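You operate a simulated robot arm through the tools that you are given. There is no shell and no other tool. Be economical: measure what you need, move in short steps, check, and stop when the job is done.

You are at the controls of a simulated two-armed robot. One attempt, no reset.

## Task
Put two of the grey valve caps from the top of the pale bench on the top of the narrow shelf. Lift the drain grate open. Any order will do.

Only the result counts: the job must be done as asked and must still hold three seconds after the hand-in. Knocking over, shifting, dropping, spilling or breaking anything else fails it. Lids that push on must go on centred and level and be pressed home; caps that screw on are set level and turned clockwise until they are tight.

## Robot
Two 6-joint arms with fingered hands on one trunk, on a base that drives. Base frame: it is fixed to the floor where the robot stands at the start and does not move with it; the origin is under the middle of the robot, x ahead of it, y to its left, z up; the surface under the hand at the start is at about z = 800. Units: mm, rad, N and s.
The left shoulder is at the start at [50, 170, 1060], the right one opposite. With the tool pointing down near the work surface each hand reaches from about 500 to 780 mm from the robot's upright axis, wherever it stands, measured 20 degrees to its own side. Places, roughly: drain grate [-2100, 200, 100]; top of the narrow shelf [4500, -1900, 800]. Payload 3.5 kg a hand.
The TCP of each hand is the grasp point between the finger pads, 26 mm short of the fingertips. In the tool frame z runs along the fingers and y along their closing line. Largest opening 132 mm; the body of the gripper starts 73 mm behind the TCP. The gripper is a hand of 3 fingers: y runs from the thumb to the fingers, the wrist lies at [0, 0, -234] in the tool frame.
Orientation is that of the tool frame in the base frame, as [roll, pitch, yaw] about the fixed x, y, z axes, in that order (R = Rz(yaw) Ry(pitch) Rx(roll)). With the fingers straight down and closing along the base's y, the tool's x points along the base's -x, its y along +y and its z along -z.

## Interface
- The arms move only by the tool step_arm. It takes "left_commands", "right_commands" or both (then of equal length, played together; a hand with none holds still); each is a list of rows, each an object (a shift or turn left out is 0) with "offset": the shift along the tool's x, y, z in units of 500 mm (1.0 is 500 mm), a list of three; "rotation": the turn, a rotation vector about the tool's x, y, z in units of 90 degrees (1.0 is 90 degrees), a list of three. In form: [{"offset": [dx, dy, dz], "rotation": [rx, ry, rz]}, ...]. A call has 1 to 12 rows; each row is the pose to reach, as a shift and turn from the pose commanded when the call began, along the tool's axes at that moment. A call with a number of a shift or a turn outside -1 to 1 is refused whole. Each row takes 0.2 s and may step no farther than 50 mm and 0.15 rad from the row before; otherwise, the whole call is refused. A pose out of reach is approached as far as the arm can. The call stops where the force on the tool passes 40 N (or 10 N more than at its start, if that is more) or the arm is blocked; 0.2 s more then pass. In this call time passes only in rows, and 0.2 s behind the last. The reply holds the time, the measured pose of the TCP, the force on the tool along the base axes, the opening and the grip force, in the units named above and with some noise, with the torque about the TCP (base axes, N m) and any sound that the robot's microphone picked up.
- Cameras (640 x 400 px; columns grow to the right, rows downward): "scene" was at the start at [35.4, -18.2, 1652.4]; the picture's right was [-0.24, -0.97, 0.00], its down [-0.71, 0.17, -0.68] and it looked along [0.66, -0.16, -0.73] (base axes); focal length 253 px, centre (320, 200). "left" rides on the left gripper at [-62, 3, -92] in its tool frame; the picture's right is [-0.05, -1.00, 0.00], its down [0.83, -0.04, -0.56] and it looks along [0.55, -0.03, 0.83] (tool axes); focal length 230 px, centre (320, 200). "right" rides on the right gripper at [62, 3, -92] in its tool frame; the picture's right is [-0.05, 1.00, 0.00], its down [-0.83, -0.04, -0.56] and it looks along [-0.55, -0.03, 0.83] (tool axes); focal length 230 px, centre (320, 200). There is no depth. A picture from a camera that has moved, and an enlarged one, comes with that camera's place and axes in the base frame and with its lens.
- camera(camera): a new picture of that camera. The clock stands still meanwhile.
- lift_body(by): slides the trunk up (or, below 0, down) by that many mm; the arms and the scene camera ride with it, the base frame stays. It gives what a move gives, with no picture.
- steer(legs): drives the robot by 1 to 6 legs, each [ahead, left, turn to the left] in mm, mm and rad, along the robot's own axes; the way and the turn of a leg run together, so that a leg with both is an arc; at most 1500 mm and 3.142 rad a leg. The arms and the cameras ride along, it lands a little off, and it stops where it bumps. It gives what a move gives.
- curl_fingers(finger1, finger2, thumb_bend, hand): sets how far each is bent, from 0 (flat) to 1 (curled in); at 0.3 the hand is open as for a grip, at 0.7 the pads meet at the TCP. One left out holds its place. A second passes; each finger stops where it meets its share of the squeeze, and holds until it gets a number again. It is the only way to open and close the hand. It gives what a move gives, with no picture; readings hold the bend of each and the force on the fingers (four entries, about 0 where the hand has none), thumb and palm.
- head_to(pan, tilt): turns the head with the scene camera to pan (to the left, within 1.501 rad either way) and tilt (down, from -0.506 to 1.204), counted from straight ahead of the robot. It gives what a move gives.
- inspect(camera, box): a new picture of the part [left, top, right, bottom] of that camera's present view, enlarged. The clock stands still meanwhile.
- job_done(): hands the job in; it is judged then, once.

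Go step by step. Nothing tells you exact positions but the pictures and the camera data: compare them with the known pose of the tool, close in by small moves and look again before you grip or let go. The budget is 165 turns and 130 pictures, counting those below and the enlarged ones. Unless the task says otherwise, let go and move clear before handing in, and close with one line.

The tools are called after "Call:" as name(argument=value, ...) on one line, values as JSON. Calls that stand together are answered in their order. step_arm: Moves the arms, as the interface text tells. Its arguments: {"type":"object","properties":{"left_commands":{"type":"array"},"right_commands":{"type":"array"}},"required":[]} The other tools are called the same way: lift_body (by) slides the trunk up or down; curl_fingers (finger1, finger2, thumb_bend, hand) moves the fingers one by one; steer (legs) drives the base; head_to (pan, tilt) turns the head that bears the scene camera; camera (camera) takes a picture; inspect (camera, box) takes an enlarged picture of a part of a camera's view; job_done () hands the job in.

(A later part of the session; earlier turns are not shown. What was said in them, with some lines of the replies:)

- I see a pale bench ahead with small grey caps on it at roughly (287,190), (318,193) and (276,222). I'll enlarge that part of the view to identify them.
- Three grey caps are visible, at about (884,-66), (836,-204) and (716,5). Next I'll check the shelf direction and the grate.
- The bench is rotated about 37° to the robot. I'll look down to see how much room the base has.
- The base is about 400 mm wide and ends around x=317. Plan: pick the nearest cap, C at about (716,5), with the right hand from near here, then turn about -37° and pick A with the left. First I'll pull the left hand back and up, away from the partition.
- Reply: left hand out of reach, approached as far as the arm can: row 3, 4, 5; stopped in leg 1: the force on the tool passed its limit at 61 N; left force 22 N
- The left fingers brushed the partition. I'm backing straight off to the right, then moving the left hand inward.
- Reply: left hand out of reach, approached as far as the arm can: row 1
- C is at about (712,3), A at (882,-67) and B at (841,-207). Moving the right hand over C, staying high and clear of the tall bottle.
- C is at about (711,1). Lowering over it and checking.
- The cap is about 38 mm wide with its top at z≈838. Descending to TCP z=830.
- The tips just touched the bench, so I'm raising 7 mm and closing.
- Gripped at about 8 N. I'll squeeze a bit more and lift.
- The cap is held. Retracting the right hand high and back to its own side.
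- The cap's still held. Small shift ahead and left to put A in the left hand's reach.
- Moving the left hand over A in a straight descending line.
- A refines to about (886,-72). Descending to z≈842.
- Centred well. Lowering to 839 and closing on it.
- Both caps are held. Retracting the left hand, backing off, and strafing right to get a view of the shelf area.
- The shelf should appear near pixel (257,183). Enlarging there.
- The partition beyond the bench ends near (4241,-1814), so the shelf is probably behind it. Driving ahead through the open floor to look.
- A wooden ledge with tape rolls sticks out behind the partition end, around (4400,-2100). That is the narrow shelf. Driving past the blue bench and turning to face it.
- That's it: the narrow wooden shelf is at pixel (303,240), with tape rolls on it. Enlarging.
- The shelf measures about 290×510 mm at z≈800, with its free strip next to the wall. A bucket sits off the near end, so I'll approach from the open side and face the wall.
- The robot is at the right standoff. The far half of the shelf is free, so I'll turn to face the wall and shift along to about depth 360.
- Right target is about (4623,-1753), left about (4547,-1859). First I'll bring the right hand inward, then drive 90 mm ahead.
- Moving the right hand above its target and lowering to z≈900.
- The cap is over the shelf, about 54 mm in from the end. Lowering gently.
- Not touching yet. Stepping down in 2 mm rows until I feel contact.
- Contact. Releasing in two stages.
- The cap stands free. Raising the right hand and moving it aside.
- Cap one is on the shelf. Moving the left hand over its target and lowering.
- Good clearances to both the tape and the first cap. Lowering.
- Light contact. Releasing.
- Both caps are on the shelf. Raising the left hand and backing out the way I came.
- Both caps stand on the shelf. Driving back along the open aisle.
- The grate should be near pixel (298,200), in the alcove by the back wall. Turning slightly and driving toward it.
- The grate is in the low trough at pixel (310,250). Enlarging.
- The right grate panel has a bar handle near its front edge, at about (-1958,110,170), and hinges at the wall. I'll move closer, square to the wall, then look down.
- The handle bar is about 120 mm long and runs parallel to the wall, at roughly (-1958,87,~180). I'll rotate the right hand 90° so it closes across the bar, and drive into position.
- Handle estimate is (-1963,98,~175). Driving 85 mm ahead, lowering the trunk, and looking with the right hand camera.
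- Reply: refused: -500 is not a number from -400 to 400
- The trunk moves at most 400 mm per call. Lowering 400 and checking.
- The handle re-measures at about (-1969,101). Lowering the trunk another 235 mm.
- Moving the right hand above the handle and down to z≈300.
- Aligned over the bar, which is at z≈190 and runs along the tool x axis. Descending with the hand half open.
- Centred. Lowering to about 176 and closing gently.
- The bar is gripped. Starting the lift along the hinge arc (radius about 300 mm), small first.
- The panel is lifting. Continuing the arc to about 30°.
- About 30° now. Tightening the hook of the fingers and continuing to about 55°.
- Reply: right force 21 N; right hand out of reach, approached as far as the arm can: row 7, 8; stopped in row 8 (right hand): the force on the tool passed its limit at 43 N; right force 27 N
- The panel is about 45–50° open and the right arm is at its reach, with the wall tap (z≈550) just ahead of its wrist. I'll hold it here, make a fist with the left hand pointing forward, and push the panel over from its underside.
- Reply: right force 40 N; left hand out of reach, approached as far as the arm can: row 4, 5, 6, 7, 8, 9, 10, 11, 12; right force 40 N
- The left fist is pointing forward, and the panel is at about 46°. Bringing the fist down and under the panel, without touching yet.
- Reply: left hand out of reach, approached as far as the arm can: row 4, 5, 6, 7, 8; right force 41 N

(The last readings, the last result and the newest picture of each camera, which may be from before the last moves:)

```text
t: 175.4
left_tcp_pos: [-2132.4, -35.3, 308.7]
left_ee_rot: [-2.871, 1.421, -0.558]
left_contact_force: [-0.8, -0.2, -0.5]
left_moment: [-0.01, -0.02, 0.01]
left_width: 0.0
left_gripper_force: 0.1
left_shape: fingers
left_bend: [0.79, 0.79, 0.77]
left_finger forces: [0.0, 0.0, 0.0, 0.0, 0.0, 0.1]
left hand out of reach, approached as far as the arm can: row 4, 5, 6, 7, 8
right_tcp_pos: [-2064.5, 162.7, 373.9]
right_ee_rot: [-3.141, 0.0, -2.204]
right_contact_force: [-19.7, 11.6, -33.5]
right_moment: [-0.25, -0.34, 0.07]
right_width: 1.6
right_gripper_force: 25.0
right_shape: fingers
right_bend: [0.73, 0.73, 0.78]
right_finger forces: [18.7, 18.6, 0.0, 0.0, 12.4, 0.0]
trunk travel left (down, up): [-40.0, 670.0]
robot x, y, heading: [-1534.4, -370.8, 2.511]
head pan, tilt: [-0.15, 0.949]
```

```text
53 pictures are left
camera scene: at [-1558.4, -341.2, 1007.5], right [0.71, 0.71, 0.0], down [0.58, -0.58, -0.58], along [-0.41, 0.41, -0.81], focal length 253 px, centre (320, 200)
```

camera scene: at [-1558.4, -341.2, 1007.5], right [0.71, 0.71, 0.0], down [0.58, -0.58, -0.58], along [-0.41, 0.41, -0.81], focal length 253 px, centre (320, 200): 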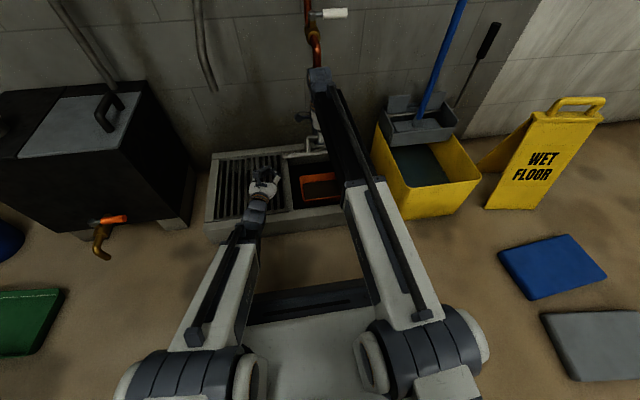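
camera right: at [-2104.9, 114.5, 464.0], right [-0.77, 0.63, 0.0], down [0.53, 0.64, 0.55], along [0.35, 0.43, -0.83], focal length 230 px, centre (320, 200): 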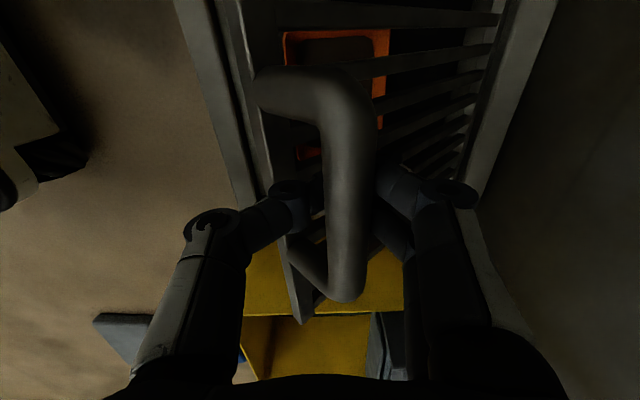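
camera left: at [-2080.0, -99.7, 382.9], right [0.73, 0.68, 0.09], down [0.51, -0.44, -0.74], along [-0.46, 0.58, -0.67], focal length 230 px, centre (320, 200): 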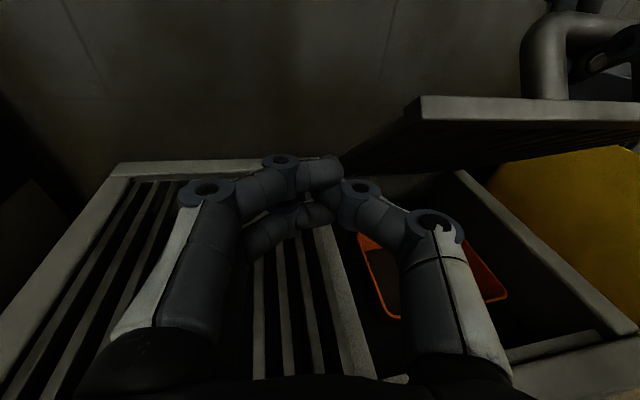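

The straight-forward orientation limits the sideways reach, so I'll yaw the fist about 36° to the right, which suits the left arm.

Call:
step_arm(left_commands=[{"offset": [0, 0, -0.01], "rotation": [0.08, 0, 0]}, {"offset": [0, 0, -0.02], "rotation": [0.16, 0, 0]}, {"offset": [0, 0, -0.02], "rotation": [0.24, 0, 0]}, {"offset": [0, 0, -0.02], "rotation": [0.32, 0, 0]}, {"offset": [0, 0, -0.02], "rotation": [0.4, 0, 0]}])

Call:
camera(camera="left")

Call:
camera(camera="scene")

```text
t: 176.6
left_tcp_pos: [-2128.8, -39.8, 312.4]
left_ee_rot: [-2.243, 1.419, -0.564]
left_contact_force: [-1.0, -0.5, -0.5]
left_moment: [-0.03, -0.01, 0.02]
left_width: 0.1
left_gripper_force: 0.0
left_shape: fingers
left_bend: [0.79, 0.79, 0.77]
left_finger forces: [0.0, 0.0, 0.0, 0.0, 0.0, 0.0]
right_tcp_pos: [-2065.6, 162.8, 372.3]
right_ee_rot: [-3.141, -0.003, -2.203]
right_contact_force: [-19.5, 10.5, -32.7]
right_moment: [-0.29, -0.34, 0.05]
right_width: 1.3
right_gripper_force: 24.8
right_shape: fingers
right_bend: [0.73, 0.73, 0.78]
right_finger forces: [18.8, 18.7, 0.0, 0.1, 12.4, 0.0]
trunk travel left (down, up): [-40.0, 670.0]
robot x, y, heading: [-1538.0, -373.9, 2.505]
head pan, tilt: [-0.15, 0.949]
```

```text
52 pictures are left
camera left: at [-2127.6, -128.4, 380.2], right [0.98, 0.12, 0.17], down [0.21, -0.61, -0.76], along [0.01, 0.78, -0.62], focal length 230 px, centre (320, 200)
```

left: 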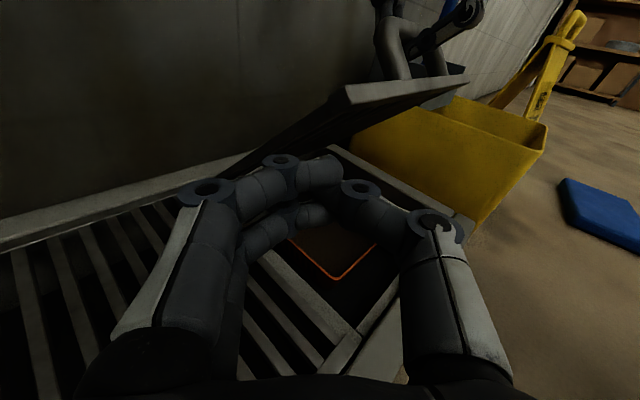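

```text
51 pictures are left
camera scene: at [-1558.4, -341.2, 1007.5], right [0.71, 0.71, 0.0], down [0.58, -0.58, -0.58], along [-0.41, 0.41, -0.81], focal length 253 px, centre (320, 200)
```

scene: 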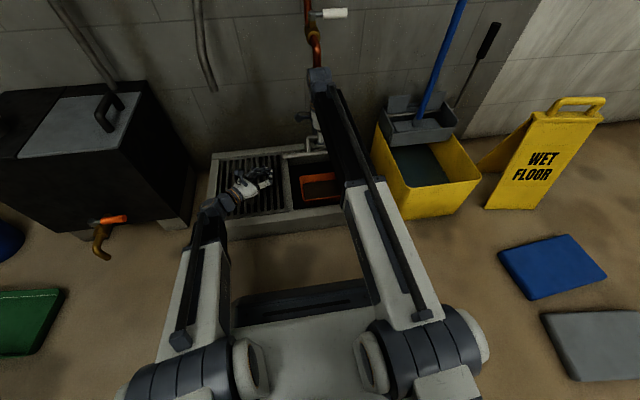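

Now sliding the fist right, under the panel.

Call:
step_arm(left_commands=[{"offset": [0.015, -0.04, 0.047]}, {"offset": [0.03, -0.08, 0.094]}, {"offset": [0.045, -0.12, 0.141]}, {"offset": [0.06, -0.16, 0.188]}])

Call:
camera(camera="left")

Call:
camera(camera="scene")

```text
t: 177.6
left_tcp_pos: [-2057.0, 60.2, 282.8]
left_ee_rot: [-2.244, 1.422, -0.56]
left_contact_force: [-0.5, -0.6, 0.5]
left_moment: [0.0, 0.02, 0.03]
left_width: 0.0
left_gripper_force: 0.1
left_shape: fingers
left_bend: [0.79, 0.79, 0.77]
left_finger forces: [0.0, 0.0, 0.1, 0.0, 0.0, 0.0]
right_tcp_pos: [-2066.0, 162.5, 373.1]
right_ee_rot: [-3.141, -0.001, -2.205]
right_contact_force: [-20.1, 11.2, -31.9]
right_moment: [-0.27, -0.34, 0.02]
right_width: 1.3
right_gripper_force: 25.6
right_shape: fingers
right_bend: [0.73, 0.73, 0.78]
right_finger forces: [18.8, 18.7, 0.1, 0.0, 12.4, 0.0]
trunk travel left (down, up): [-40.0, 670.0]
robot x, y, heading: [-1536.2, -370.6, 2.505]
head pan, tilt: [-0.15, 0.949]
```

```text
50 pictures are left
camera left: at [-2055.3, -27.7, 351.6], right [0.98, 0.12, 0.17], down [0.21, -0.61, -0.76], along [0.01, 0.78, -0.62], focal length 230 px, centre (320, 200)
```

left: 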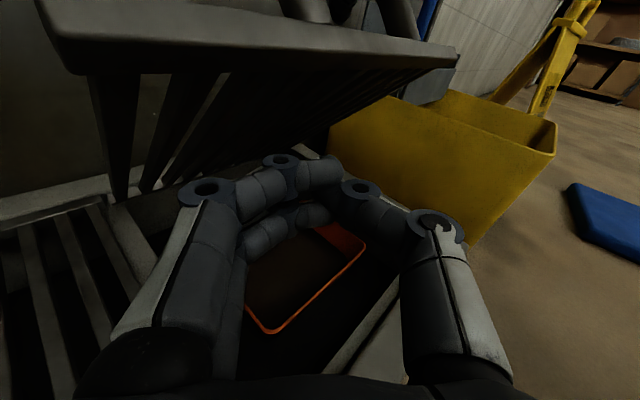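

```text
49 pictures are left
camera scene: at [-1558.4, -341.2, 1007.5], right [0.71, 0.71, 0.0], down [0.58, -0.58, -0.58], along [-0.41, 0.41, -0.81], focal length 253 px, centre (320, 200)
```

scene: 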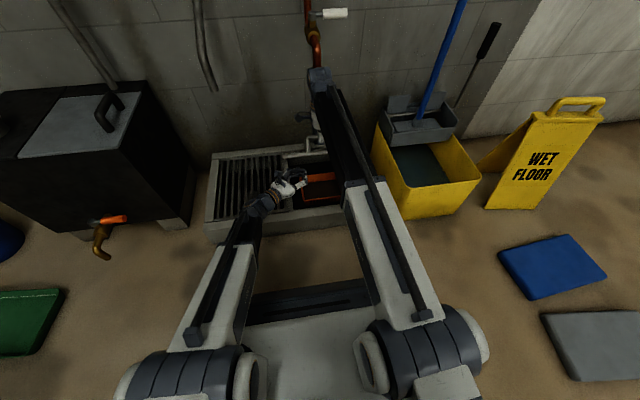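

The fist is under the panel. Advancing until it touches the underside.

Call:
step_arm(left_commands=[{"offset": [-0.006, 0.022, 0.02]}, {"offset": [-0.012, 0.043, 0.04]}, {"offset": [-0.018, 0.065, 0.061]}, {"offset": [-0.023, 0.086, 0.081]}])

Call:
camera(camera="left")

```text
t: 178.6
left_tcp_pos: [-2103.9, 93.2, 284.5]
left_ee_rot: [-2.251, 1.418, -0.568]
left_contact_force: [4.1, -4.0, -3.4]
left_moment: [0.08, -0.03, 0.2]
left_width: 1.2
left_gripper_force: 3.5
left_shape: fingers
left_bend: [0.83, 0.79, 0.77]
left_finger forces: [6.2, 0.0, 0.0, 0.1, 0.0, 0.0]
right_tcp_pos: [-2066.7, 163.5, 374.6]
right_ee_rot: [3.139, -0.002, -2.206]
right_contact_force: [-22.9, 12.9, -28.8]
right_moment: [-0.2, -0.27, 0.04]
right_width: 1.6
right_gripper_force: 23.7
right_shape: fingers
right_bend: [0.73, 0.73, 0.78]
right_finger forces: [18.1, 17.9, 0.0, 0.0, 11.6, 0.0]
trunk travel left (down, up): [-40.0, 670.0]
robot x, y, heading: [-1532.5, -369.5, 2.505]
head pan, tilt: [-0.15, 0.949]
```

```text
48 pictures are left
camera left: at [-2102.8, 7.5, 353.5], right [0.98, 0.12, 0.17], down [0.21, -0.61, -0.76], along [0.01, 0.78, -0.62], focal length 230 px, centre (320, 200)
```

left: 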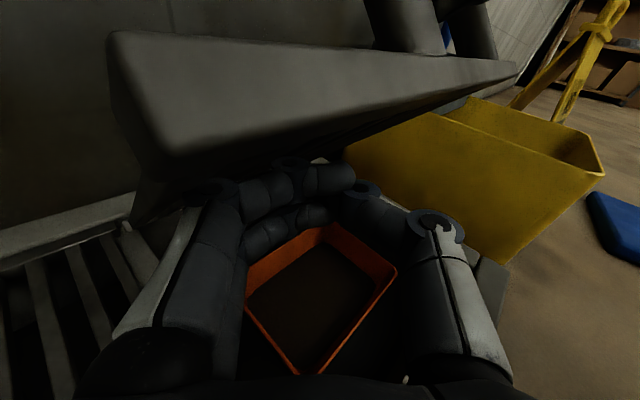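

The left fist is in contact. Pushing a little further to take the load off the right hand.

Call:
step_arm(left_commands=[{"offset": [-0.003, 0.011, 0.01]}, {"offset": [-0.006, 0.022, 0.02]}, {"offset": [-0.009, 0.032, 0.03]}])

```text
t: 179.3
left_tcp_pos: [-2113.1, 102.1, 281.4]
left_ee_rot: [-2.271, 1.416, -0.589]
left_contact_force: [11.8, -8.0, -6.3]
left_moment: [0.36, -0.08, 0.61]
left_width: 3.8
left_gripper_force: 7.6
left_shape: fingers
left_bend: [0.83, 0.79, 0.77]
left_finger forces: [15.3, 0.0, 0.0, 0.1, 0.0, 0.0]
right_tcp_pos: [-2069.6, 165.9, 376.2]
right_ee_rot: [3.124, -0.001, -2.204]
right_contact_force: [-19.0, 12.9, -15.1]
right_moment: [-0.16, -0.25, 0.0]
right_width: 0.9
right_gripper_force: 21.8
right_shape: fingers
right_bend: [0.74, 0.74, 0.79]
right_finger forces: [16.4, 16.3, 0.0, 0.0, 10.5, 0.0]
trunk travel left (down, up): [-40.0, 670.0]
robot x, y, heading: [-1535.5, -370.1, 2.507]
head pan, tilt: [-0.15, 0.949]
stopped in row 3 (left hand): the force on the tool passed its limit at 44 N (the readings are from after the stop); the commanded pose is now the measured one
```

Load is shared now. Opening the right hand slightly so the panel rests on the left fist.

Call:
curl_fingers(hand="right", finger1=0.62, finger2=0.62, thumb_bend=0.62)

Call:
camera(camera="right")

Call:
camera(camera="left")

```text
t: 180.3
left_tcp_pos: [-2114.3, 102.9, 283.9]
left_ee_rot: [-2.263, 1.417, -0.583]
left_contact_force: [11.1, -1.2, -17.8]
left_moment: [0.48, -0.49, 0.36]
left_width: 4.1
left_gripper_force: 9.7
left_shape: fingers
left_bend: [0.83, 0.79, 0.77]
left_finger forces: [20.1, 0.1, 0.2, 0.1, 0.0, 0.1]
right_tcp_pos: [-2068.3, 165.6, 377.5]
right_ee_rot: [3.126, -0.001, -2.204]
right_contact_force: [-7.3, 4.2, 10.6]
right_moment: [-0.02, -0.04, 0.0]
right_width: 24.5
right_gripper_force: 5.8
right_shape: fingers
right_bend: [0.61, 0.61, 0.65]
right_finger forces: [1.6, 1.6, 0.0, 0.1, 9.2, 0.1]
trunk travel left (down, up): [-40.0, 670.0]
robot x, y, heading: [-1535.9, -370.5, 2.506]
head pan, tilt: [-0.15, 0.949]
```

```text
47 pictures are left
camera right: at [-2105.6, 115.3, 470.5], right [-0.77, 0.63, 0.02], down [0.53, 0.64, 0.55], along [0.34, 0.44, -0.83], focal length 230 px, centre (320, 200)
```

right: 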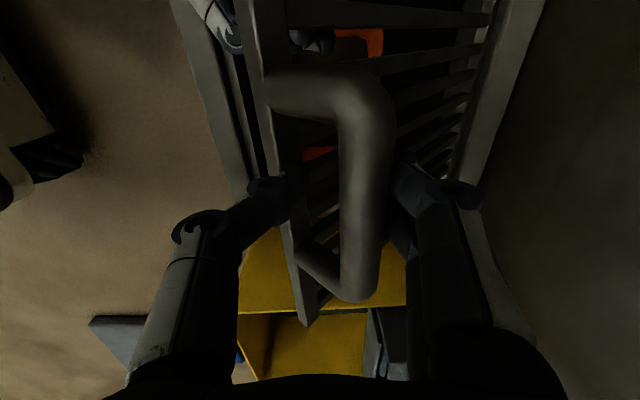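

```text
46 pictures are left
camera left: at [-2113.8, 16.3, 352.5], right [0.98, 0.12, 0.17], down [0.21, -0.61, -0.76], along [0.01, 0.78, -0.63], focal length 230 px, centre (320, 200)
```

left: 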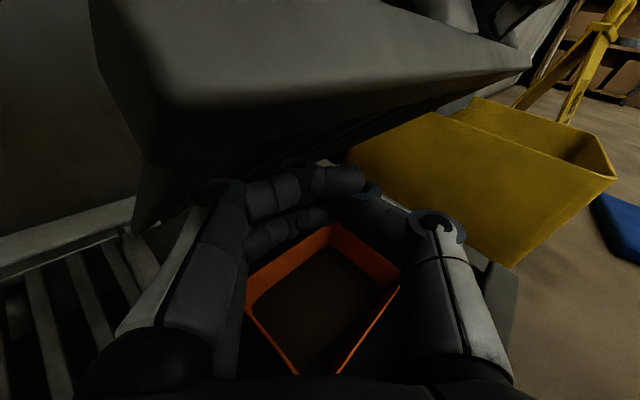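

The panel rests on the left fist. Lifting the right hand straight up and off the bar.

Call:
step_arm(right_commands=[{"offset": [0, 0, -0.03]}, {"offset": [0, -0.004, -0.06]}, {"offset": [0, -0.008, -0.1]}, {"offset": [0, -0.012, -0.15]}, {"offset": [0, -0.02, -0.19]}])

Call:
camera(camera="right")

Call:
camera(camera="scene")

```text
t: 181.5
left_tcp_pos: [-2115.1, 102.9, 285.0]
left_ee_rot: [-2.256, 1.42, -0.575]
left_contact_force: [1.0, -1.7, -1.5]
left_moment: [0.09, -0.02, 0.08]
left_width: 3.7
left_gripper_force: 1.0
left_shape: fingers
left_bend: [0.84, 0.79, 0.78]
left_finger forces: [2.0, 0.0, 0.0, 0.0, 0.0, 0.0]
right_tcp_pos: [-2055.6, 155.1, 472.1]
right_ee_rot: [3.124, -0.001, -2.206]
right_contact_force: [0.2, -0.4, 0.0]
right_moment: [-0.02, -0.01, 0.02]
right_width: 28.6
right_gripper_force: 0.1
right_shape: fingers
right_bend: [0.62, 0.62, 0.62]
right_finger forces: [0.1, 0.1, 0.1, 0.1, 0.1, 0.0]
right hand out of reach, approached as far as the arm can: row 4, 5
trunk travel left (down, up): [-40.0, 670.0]
robot x, y, heading: [-1535.4, -369.4, 2.503]
head pan, tilt: [-0.15, 0.949]
```

```text
45 pictures are left
camera right: at [-2093.0, 106.0, 564.8], right [-0.77, 0.63, 0.02], down [0.53, 0.64, 0.55], along [0.34, 0.44, -0.83], focal length 230 px, centre (320, 200)
```

right: 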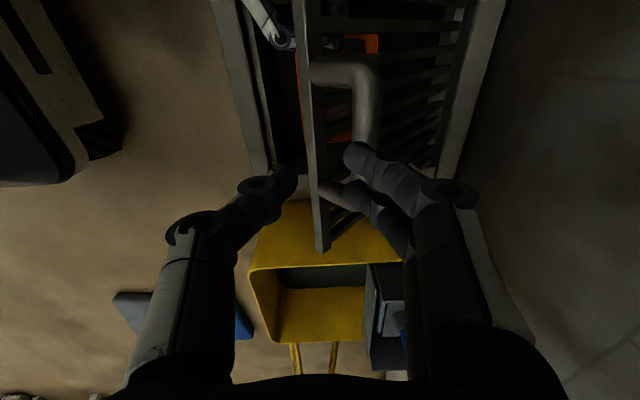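

```text
44 pictures are left
camera scene: at [-1556.3, -343.1, 1007.7], right [0.71, 0.71, 0.0], down [0.58, -0.57, -0.58], along [-0.41, 0.41, -0.81], focal length 253 px, centre (320, 200)
```

scene: 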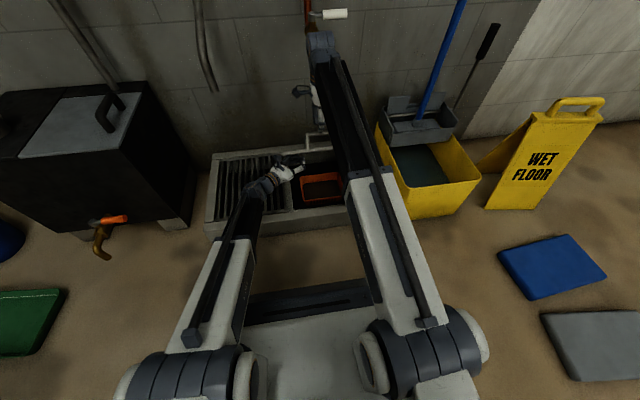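

The left fist feels almost no load, so the panel hinge holds by friction. Pulling the right hand back clear.

Call:
step_arm(right_commands=[{"offset": [0, -0.08, 0]}, {"offset": [0, -0.16, 0]}, {"offset": [0, -0.24, 0]}, {"offset": [0, -0.32, 0]}])

Call:
step_arm(left_commands=[{"offset": [-0.008, 0.029, 0.027]}, {"offset": [-0.015, 0.057, 0.054]}, {"offset": [-0.023, 0.086, 0.081]}, {"offset": [-0.03, 0.115, 0.108]}])

Call:
camera(camera="scene")

Call:
camera(camera="left")

```text
t: 182.5
left_tcp_pos: [-2114.6, 102.0, 283.7]
left_ee_rot: [-2.26, 1.418, -0.577]
left_contact_force: [2.4, -1.0, -1.0]
left_moment: [0.07, 0.0, 0.09]
left_width: 3.4
left_gripper_force: 0.5
left_shape: fingers
left_bend: [0.84, 0.79, 0.78]
left_finger forces: [2.6, 0.0, 0.0, 0.0, 0.1, 0.0]
right_tcp_pos: [-1924.2, 59.1, 469.1]
right_ee_rot: [3.127, -0.002, -2.205]
right_contact_force: [0.5, 0.7, 0.7]
right_moment: [-0.01, -0.01, -0.03]
right_width: 28.4
right_gripper_force: 0.2
right_shape: fingers
right_bend: [0.62, 0.62, 0.62]
right_finger forces: [0.0, 0.1, 0.1, 0.0, 0.0, 0.0]
trunk travel left (down, up): [-40.0, 670.0]
robot x, y, heading: [-1534.5, -370.0, 2.505]
head pan, tilt: [-0.15, 0.949]
```

```text
t: 183.5
left_tcp_pos: [-2180.6, 150.5, 287.4]
left_ee_rot: [-2.259, 1.42, -0.575]
left_contact_force: [2.7, -1.8, 0.1]
left_moment: [0.04, 0.01, 0.09]
left_width: 3.8
left_gripper_force: 1.6
left_shape: fingers
left_bend: [0.84, 0.79, 0.78]
left_finger forces: [2.6, 0.1, 0.1, 0.1, 0.0, 0.0]
right_tcp_pos: [-1925.3, 60.8, 469.3]
right_ee_rot: [3.126, 0.0, -2.204]
right_contact_force: [0.6, -0.1, 0.1]
right_moment: [0.0, 0.0, -0.02]
right_width: 28.5
right_gripper_force: 0.0
right_shape: fingers
right_bend: [0.62, 0.62, 0.62]
right_finger forces: [0.0, 0.0, 0.1, 0.0, 0.0, 0.0]
trunk travel left (down, up): [-40.0, 670.0]
robot x, y, heading: [-1533.7, -369.3, 2.508]
head pan, tilt: [-0.15, 0.949]
```

```text
43 pictures are left
camera scene: at [-1556.3, -343.0, 1007.7], right [0.71, 0.71, 0.0], down [0.58, -0.57, -0.58], along [-0.41, 0.41, -0.81], focal length 253 px, centre (320, 200)
```

scene: 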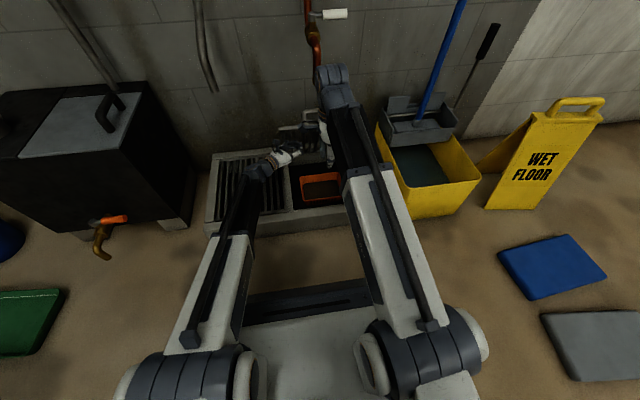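

```text
42 pictures are left
camera left: at [-2179.2, 64.3, 355.9], right [0.98, 0.12, 0.17], down [0.21, -0.61, -0.76], along [0.01, 0.78, -0.62], focal length 230 px, centre (320, 200)
```

left: 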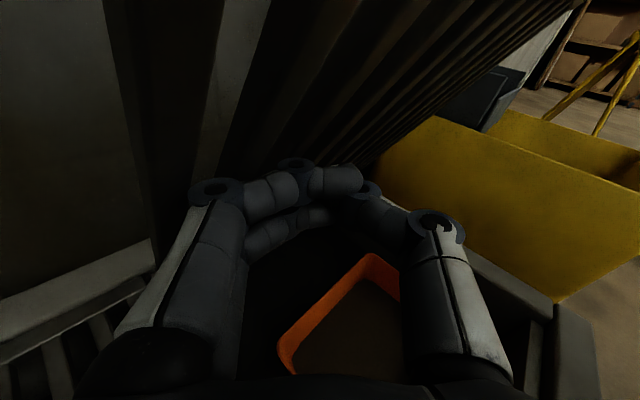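

It moves with only about 3 N. Continuing to push toward and past vertical, watching for the stop.

Call:
step_arm(left_commands=[{"offset": [-0.005, 0.018, 0.017]}, {"offset": [-0.01, 0.036, 0.034]}, {"offset": [-0.015, 0.054, 0.051]}, {"offset": [-0.02, 0.072, 0.068]}, {"offset": [-0.024, 0.086, 0.081]}])

Call:
camera(camera="scene")

Call:
camera(camera="left")

Call:
camera(camera="right")

```text
t: 184.7
left_tcp_pos: [-2204.9, 169.4, 295.2]
left_ee_rot: [-2.26, 1.419, -0.577]
left_contact_force: [1.0, -1.7, -1.7]
left_moment: [0.06, -0.04, 0.08]
left_width: 3.5
left_gripper_force: 1.6
left_shape: fingers
left_bend: [0.84, 0.79, 0.78]
left_finger forces: [2.6, 0.0, 0.0, 0.0, 0.0, 0.0]
left hand out of reach, approached as far as the arm can: row 3, 4, 5
right_tcp_pos: [-1926.0, 61.7, 470.6]
right_ee_rot: [3.126, -0.003, -2.204]
right_contact_force: [-0.1, 0.4, 0.5]
right_moment: [-0.03, 0.01, 0.0]
right_width: 28.6
right_gripper_force: 0.1
right_shape: fingers
right_bend: [0.62, 0.62, 0.62]
right_finger forces: [0.1, 0.1, 0.0, 0.0, 0.0, 0.0]
trunk travel left (down, up): [-40.0, 670.0]
robot x, y, heading: [-1534.9, -372.5, 2.504]
head pan, tilt: [-0.15, 0.949]
```

```text
41 pictures are left
camera scene: at [-1556.4, -342.9, 1007.7], right [0.71, 0.71, 0.0], down [0.58, -0.57, -0.58], along [-0.41, 0.41, -0.81], focal length 253 px, centre (320, 200)
```

scene: 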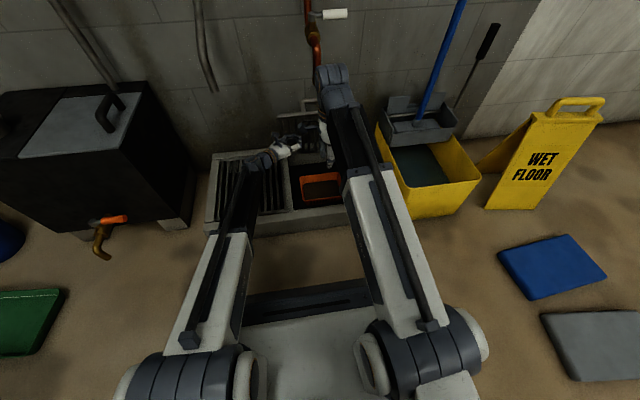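

```text
40 pictures are left
camera left: at [-2204.5, 82.7, 364.4], right [0.98, 0.12, 0.17], down [0.21, -0.61, -0.76], along [0.01, 0.78, -0.62], focal length 230 px, centre (320, 200)
```

left: 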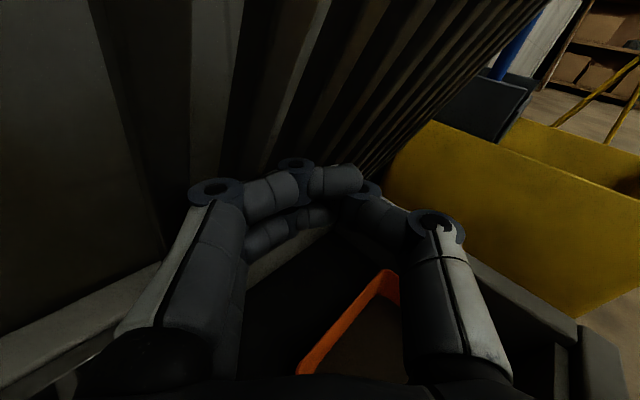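

```text
39 pictures are left
camera right: at [-1963.2, 11.3, 561.8], right [-0.77, 0.63, 0.02], down [0.53, 0.64, 0.55], along [0.34, 0.44, -0.83], focal length 230 px, centre (320, 200)
```

right: 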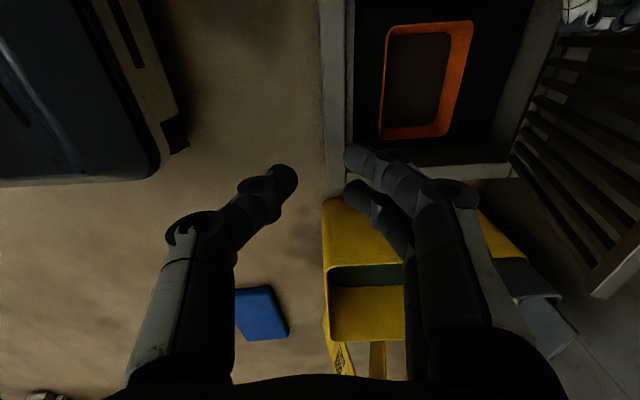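

The panel is around 75–80°. The left arm is at its reach, so I'll drive the base ahead gently to push further.

Call:
steer(legs=[[45, 0, 0]])

Call:
camera(camera="scene")

Call:
camera(camera="right")

```text
t: 185.6
left_tcp_pos: [-2241.7, 196.0, 296.2]
left_ee_rot: [-2.261, 1.418, -0.577]
left_contact_force: [0.6, -0.3, -0.8]
left_moment: [-0.05, 0.02, 0.01]
left_width: 3.7
left_gripper_force: 0.1
left_shape: fingers
left_bend: [0.84, 0.8, 0.78]
left_finger forces: [0.0, 0.1, 0.1, 0.0, 0.1, 0.0]
right_tcp_pos: [-1962.5, 87.3, 469.9]
right_ee_rot: [3.125, -0.002, -2.204]
right_contact_force: [-0.6, 0.3, -0.5]
right_moment: [0.0, -0.03, 0.0]
right_width: 28.5
right_gripper_force: 0.0
right_shape: fingers
right_bend: [0.62, 0.62, 0.62]
right_finger forces: [0.0, 0.0, 0.0, 0.0, 0.0, 0.0]
trunk travel left (down, up): [-40.0, 670.0]
robot x, y, heading: [-1573.3, -344.6, 2.51]
head pan, tilt: [-0.15, 0.949]
```

```text
38 pictures are left
camera scene: at [-1592.8, -316.2, 1007.7], right [0.71, 0.71, 0.0], down [0.58, -0.57, -0.58], along [-0.41, 0.41, -0.81], focal length 253 px, centre (320, 200)
```

scene: 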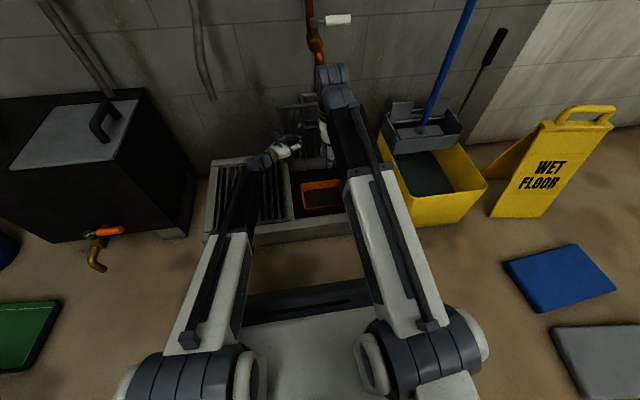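

```text
37 pictures are left
camera right: at [-1999.7, 38.0, 561.8], right [-0.77, 0.63, 0.02], down [0.53, 0.64, 0.55], along [0.34, 0.44, -0.83], focal length 230 px, centre (320, 200)
```

right: 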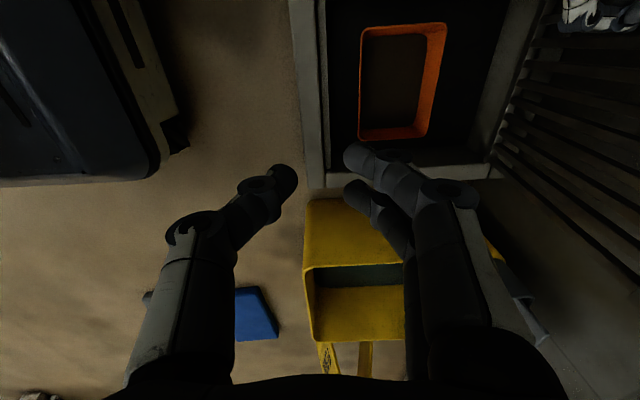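

There is no force on the fist now, so the panel seems to have gone past vertical. Checking.

Call:
inspect(camera="scene", box=[200, 80, 360, 180])

Call:
camera(camera="left")

```text
4.00 times, centred on (280, 130) of scene
camera zoom: at [-1592.8, -316.2, 1007.7], right [0.71, 0.71, 0.0], down [0.58, -0.57, -0.58], along [-0.41, 0.41, -0.81], focal length 1013 px, centre (480, 480)
```

zoom: 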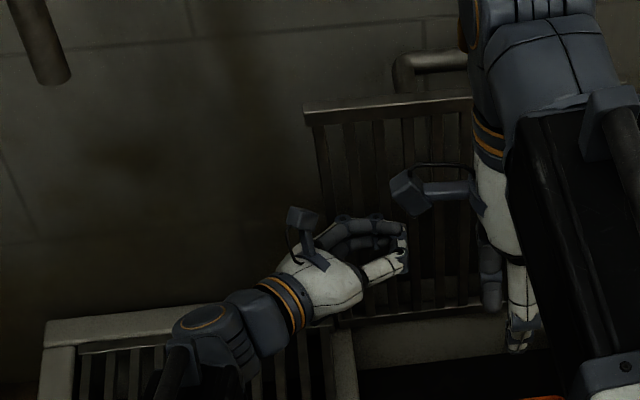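

```text
35 pictures are left
camera left: at [-2241.0, 109.3, 364.3], right [0.98, 0.12, 0.17], down [0.21, -0.61, -0.76], along [0.01, 0.78, -0.62], focal length 230 px, centre (320, 200)
```

left: 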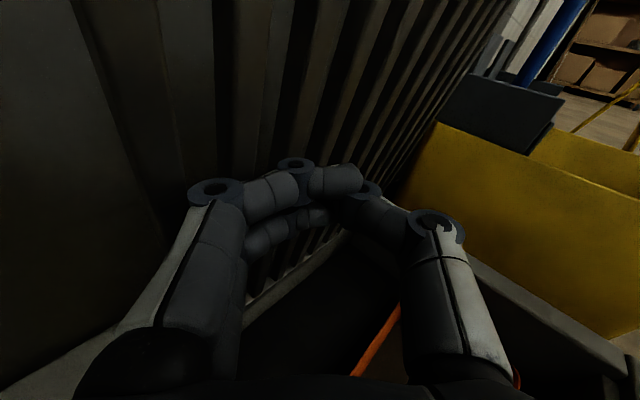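

The panel stands open, leaning away toward the wall. Withdrawing the left fist and backing the base off to confirm it stays.

Call:
step_arm(left_commands=[{"offset": [0.01, -0.036, -0.034]}, {"offset": [0.02, -0.072, -0.068]}, {"offset": [0.03, -0.108, -0.101]}, {"offset": [0.04, -0.144, -0.135]}, {"offset": [0.05, -0.19, -0.178]}, {"offset": [0.06, -0.23, -0.216]}])

Call:
steer(legs=[[-350, 0, 0]])

Call:
camera(camera="scene")

```text
t: 187.0
left_tcp_pos: [-2112.5, 99.5, 288.3]
left_ee_rot: [-2.258, 1.42, -0.573]
left_contact_force: [-0.4, -0.1, 0.5]
left_moment: [0.03, 0.04, 0.01]
left_width: 3.3
left_gripper_force: 0.1
left_shape: fingers
left_bend: [0.84, 0.8, 0.78]
left_finger forces: [0.0, 0.1, 0.1, 0.0, 0.0, 0.0]
right_tcp_pos: [-1961.2, 87.1, 468.9]
right_ee_rot: [3.124, -0.002, -2.205]
right_contact_force: [0.8, -0.1, -0.6]
right_moment: [0.0, 0.0, 0.01]
right_width: 28.7
right_gripper_force: 0.0
right_shape: fingers
right_bend: [0.62, 0.62, 0.62]
right_finger forces: [0.0, 0.0, 0.0, 0.1, 0.0, 0.0]
trunk travel left (down, up): [-40.0, 670.0]
robot x, y, heading: [-1571.1, -345.6, 2.505]
head pan, tilt: [-0.15, 0.949]
```

```text
t: 189.3
left_tcp_pos: [-1833.7, -109.8, 287.6]
left_ee_rot: [-2.26, 1.42, -0.573]
left_contact_force: [-0.1, -0.3, -0.6]
left_moment: [-0.01, 0.03, -0.03]
left_width: 3.7
left_gripper_force: 0.2
left_shape: fingers
left_bend: [0.84, 0.8, 0.78]
left_finger forces: [0.0, 0.0, 0.0, 0.0, 0.1, 0.0]
right_tcp_pos: [-1680.7, -122.1, 469.4]
right_ee_rot: [3.127, -0.001, -2.2]
right_contact_force: [-0.1, -0.3, -0.7]
right_moment: [0.02, 0.0, -0.03]
right_width: 28.5
right_gripper_force: 0.1
right_shape: fingers
right_bend: [0.62, 0.62, 0.62]
right_finger forces: [0.0, 0.1, 0.0, 0.0, 0.1, 0.0]
trunk travel left (down, up): [-40.0, 670.0]
robot x, y, heading: [-1289.0, -551.7, 2.51]
head pan, tilt: [-0.15, 0.949]
```

```text
34 pictures are left
camera scene: at [-1309.9, -523.5, 1007.7], right [0.7, 0.71, 0.0], down [0.58, -0.57, -0.58], along [-0.41, 0.41, -0.81], focal length 253 px, centre (320, 200)
```

scene: 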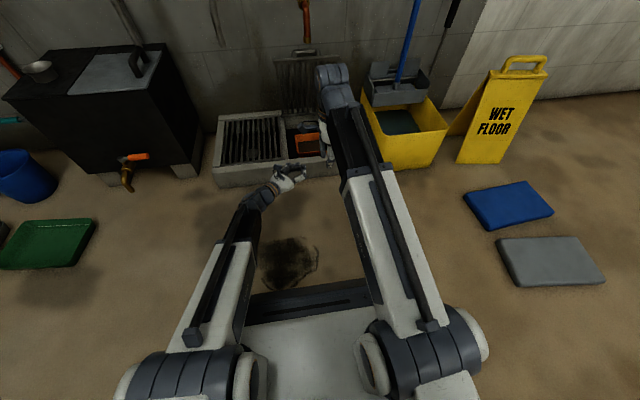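

Call:
inspect(camera="scene", box=[200, 30, 380, 200])

Call:
steer(legs=[[-300, 0, 0]])

Call:
head_to(pan=0, tilt=0.5)

Call:
inspect(camera="scene", box=[220, 100, 420, 225])

```text
2.35 times, centred on (290, 115) of scene
camera zoom: at [-1309.9, -523.5, 1007.7], right [0.7, 0.71, 0.0], down [0.58, -0.57, -0.58], along [-0.41, 0.41, -0.81], focal length 596 px, centre (391, 400)
```

zoom: 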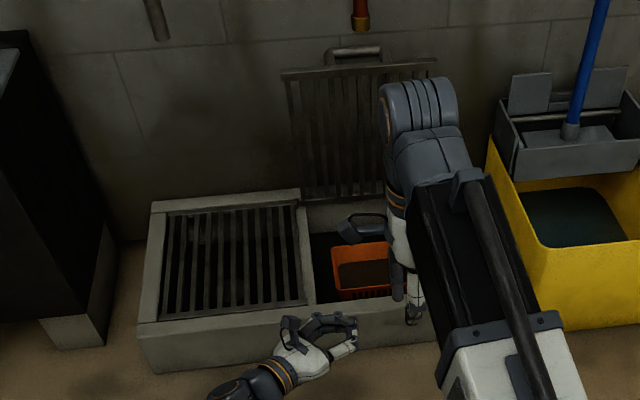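

```text
t: 191.4
left_tcp_pos: [-1588.8, -289.5, 288.9]
left_ee_rot: [-2.259, 1.418, -0.569]
left_contact_force: [-0.8, 0.4, 0.3]
left_moment: [0.0, -0.01, 0.0]
left_width: 3.8
left_gripper_force: 0.0
left_shape: fingers
left_bend: [0.84, 0.8, 0.78]
left_finger forces: [0.0, 0.0, 0.0, 0.0, 0.0, 0.0]
right_tcp_pos: [-1435.9, -301.3, 468.5]
right_ee_rot: [3.124, -0.002, -2.197]
right_contact_force: [-0.8, -0.3, -0.6]
right_moment: [-0.01, 0.01, -0.02]
right_width: 28.8
right_gripper_force: 0.0
right_shape: fingers
right_bend: [0.62, 0.62, 0.62]
right_finger forces: [0.0, 0.0, 0.0, 0.0, 0.0, 0.0]
trunk travel left (down, up): [-40.0, 670.0]
robot x, y, heading: [-1044.1, -732.4, 2.516]
head pan, tilt: [-0.15, 0.949]
```

```text
t: 192.3
left_tcp_pos: [-1587.8, -289.6, 287.3]
left_ee_rot: [-2.259, 1.417, -0.57]
left_contact_force: [0.9, -0.1, 1.1]
left_moment: [-0.04, 0.02, -0.05]
left_width: 3.4
left_gripper_force: 0.0
left_shape: fingers
left_bend: [0.84, 0.8, 0.78]
left_finger forces: [0.0, 0.0, 0.1, 0.1, 0.0, 0.0]
right_tcp_pos: [-1436.0, -301.3, 471.0]
right_ee_rot: [3.126, -0.003, -2.199]
right_contact_force: [0.0, -0.1, 0.4]
right_moment: [0.02, 0.0, 0.02]
right_width: 28.7
right_gripper_force: 0.1
right_shape: fingers
right_bend: [0.62, 0.62, 0.62]
right_finger forces: [0.1, 0.1, 0.0, 0.0, 0.1, 0.0]
trunk travel left (down, up): [-40.0, 670.0]
robot x, y, heading: [-1044.2, -729.7, 2.515]
head pan, tilt: [0.0, 0.499]
```

```text
3.20 times, centred on (320, 162) of scene
camera zoom: at [-1086.1, -699.6, 1045.1], right [0.59, 0.81, 0.0], down [0.39, -0.28, -0.88], along [-0.71, 0.51, -0.48], focal length 810 px, centre (320, 320)
```

zoom: 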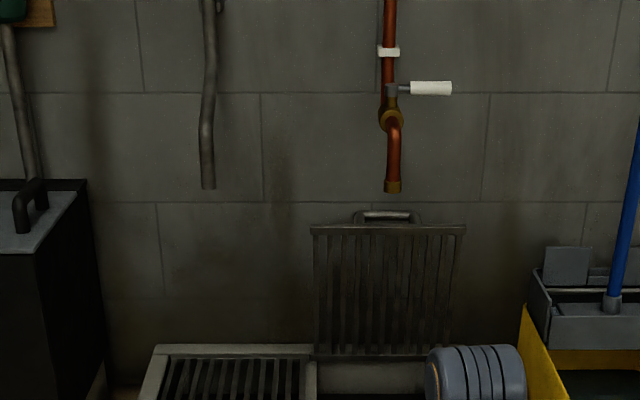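

The grate panel stands open on its own with both hands well clear, and I saw both caps standing upright on the shelf when I left it.

Call:
job_done()

```text
The job is handed in.
```

Two grey valve caps are upright on the narrow shelf and the drain grate is lifted open and staying up. Early on, the left fingers brushed the white partition by the pale bench; I saw nothing shift.
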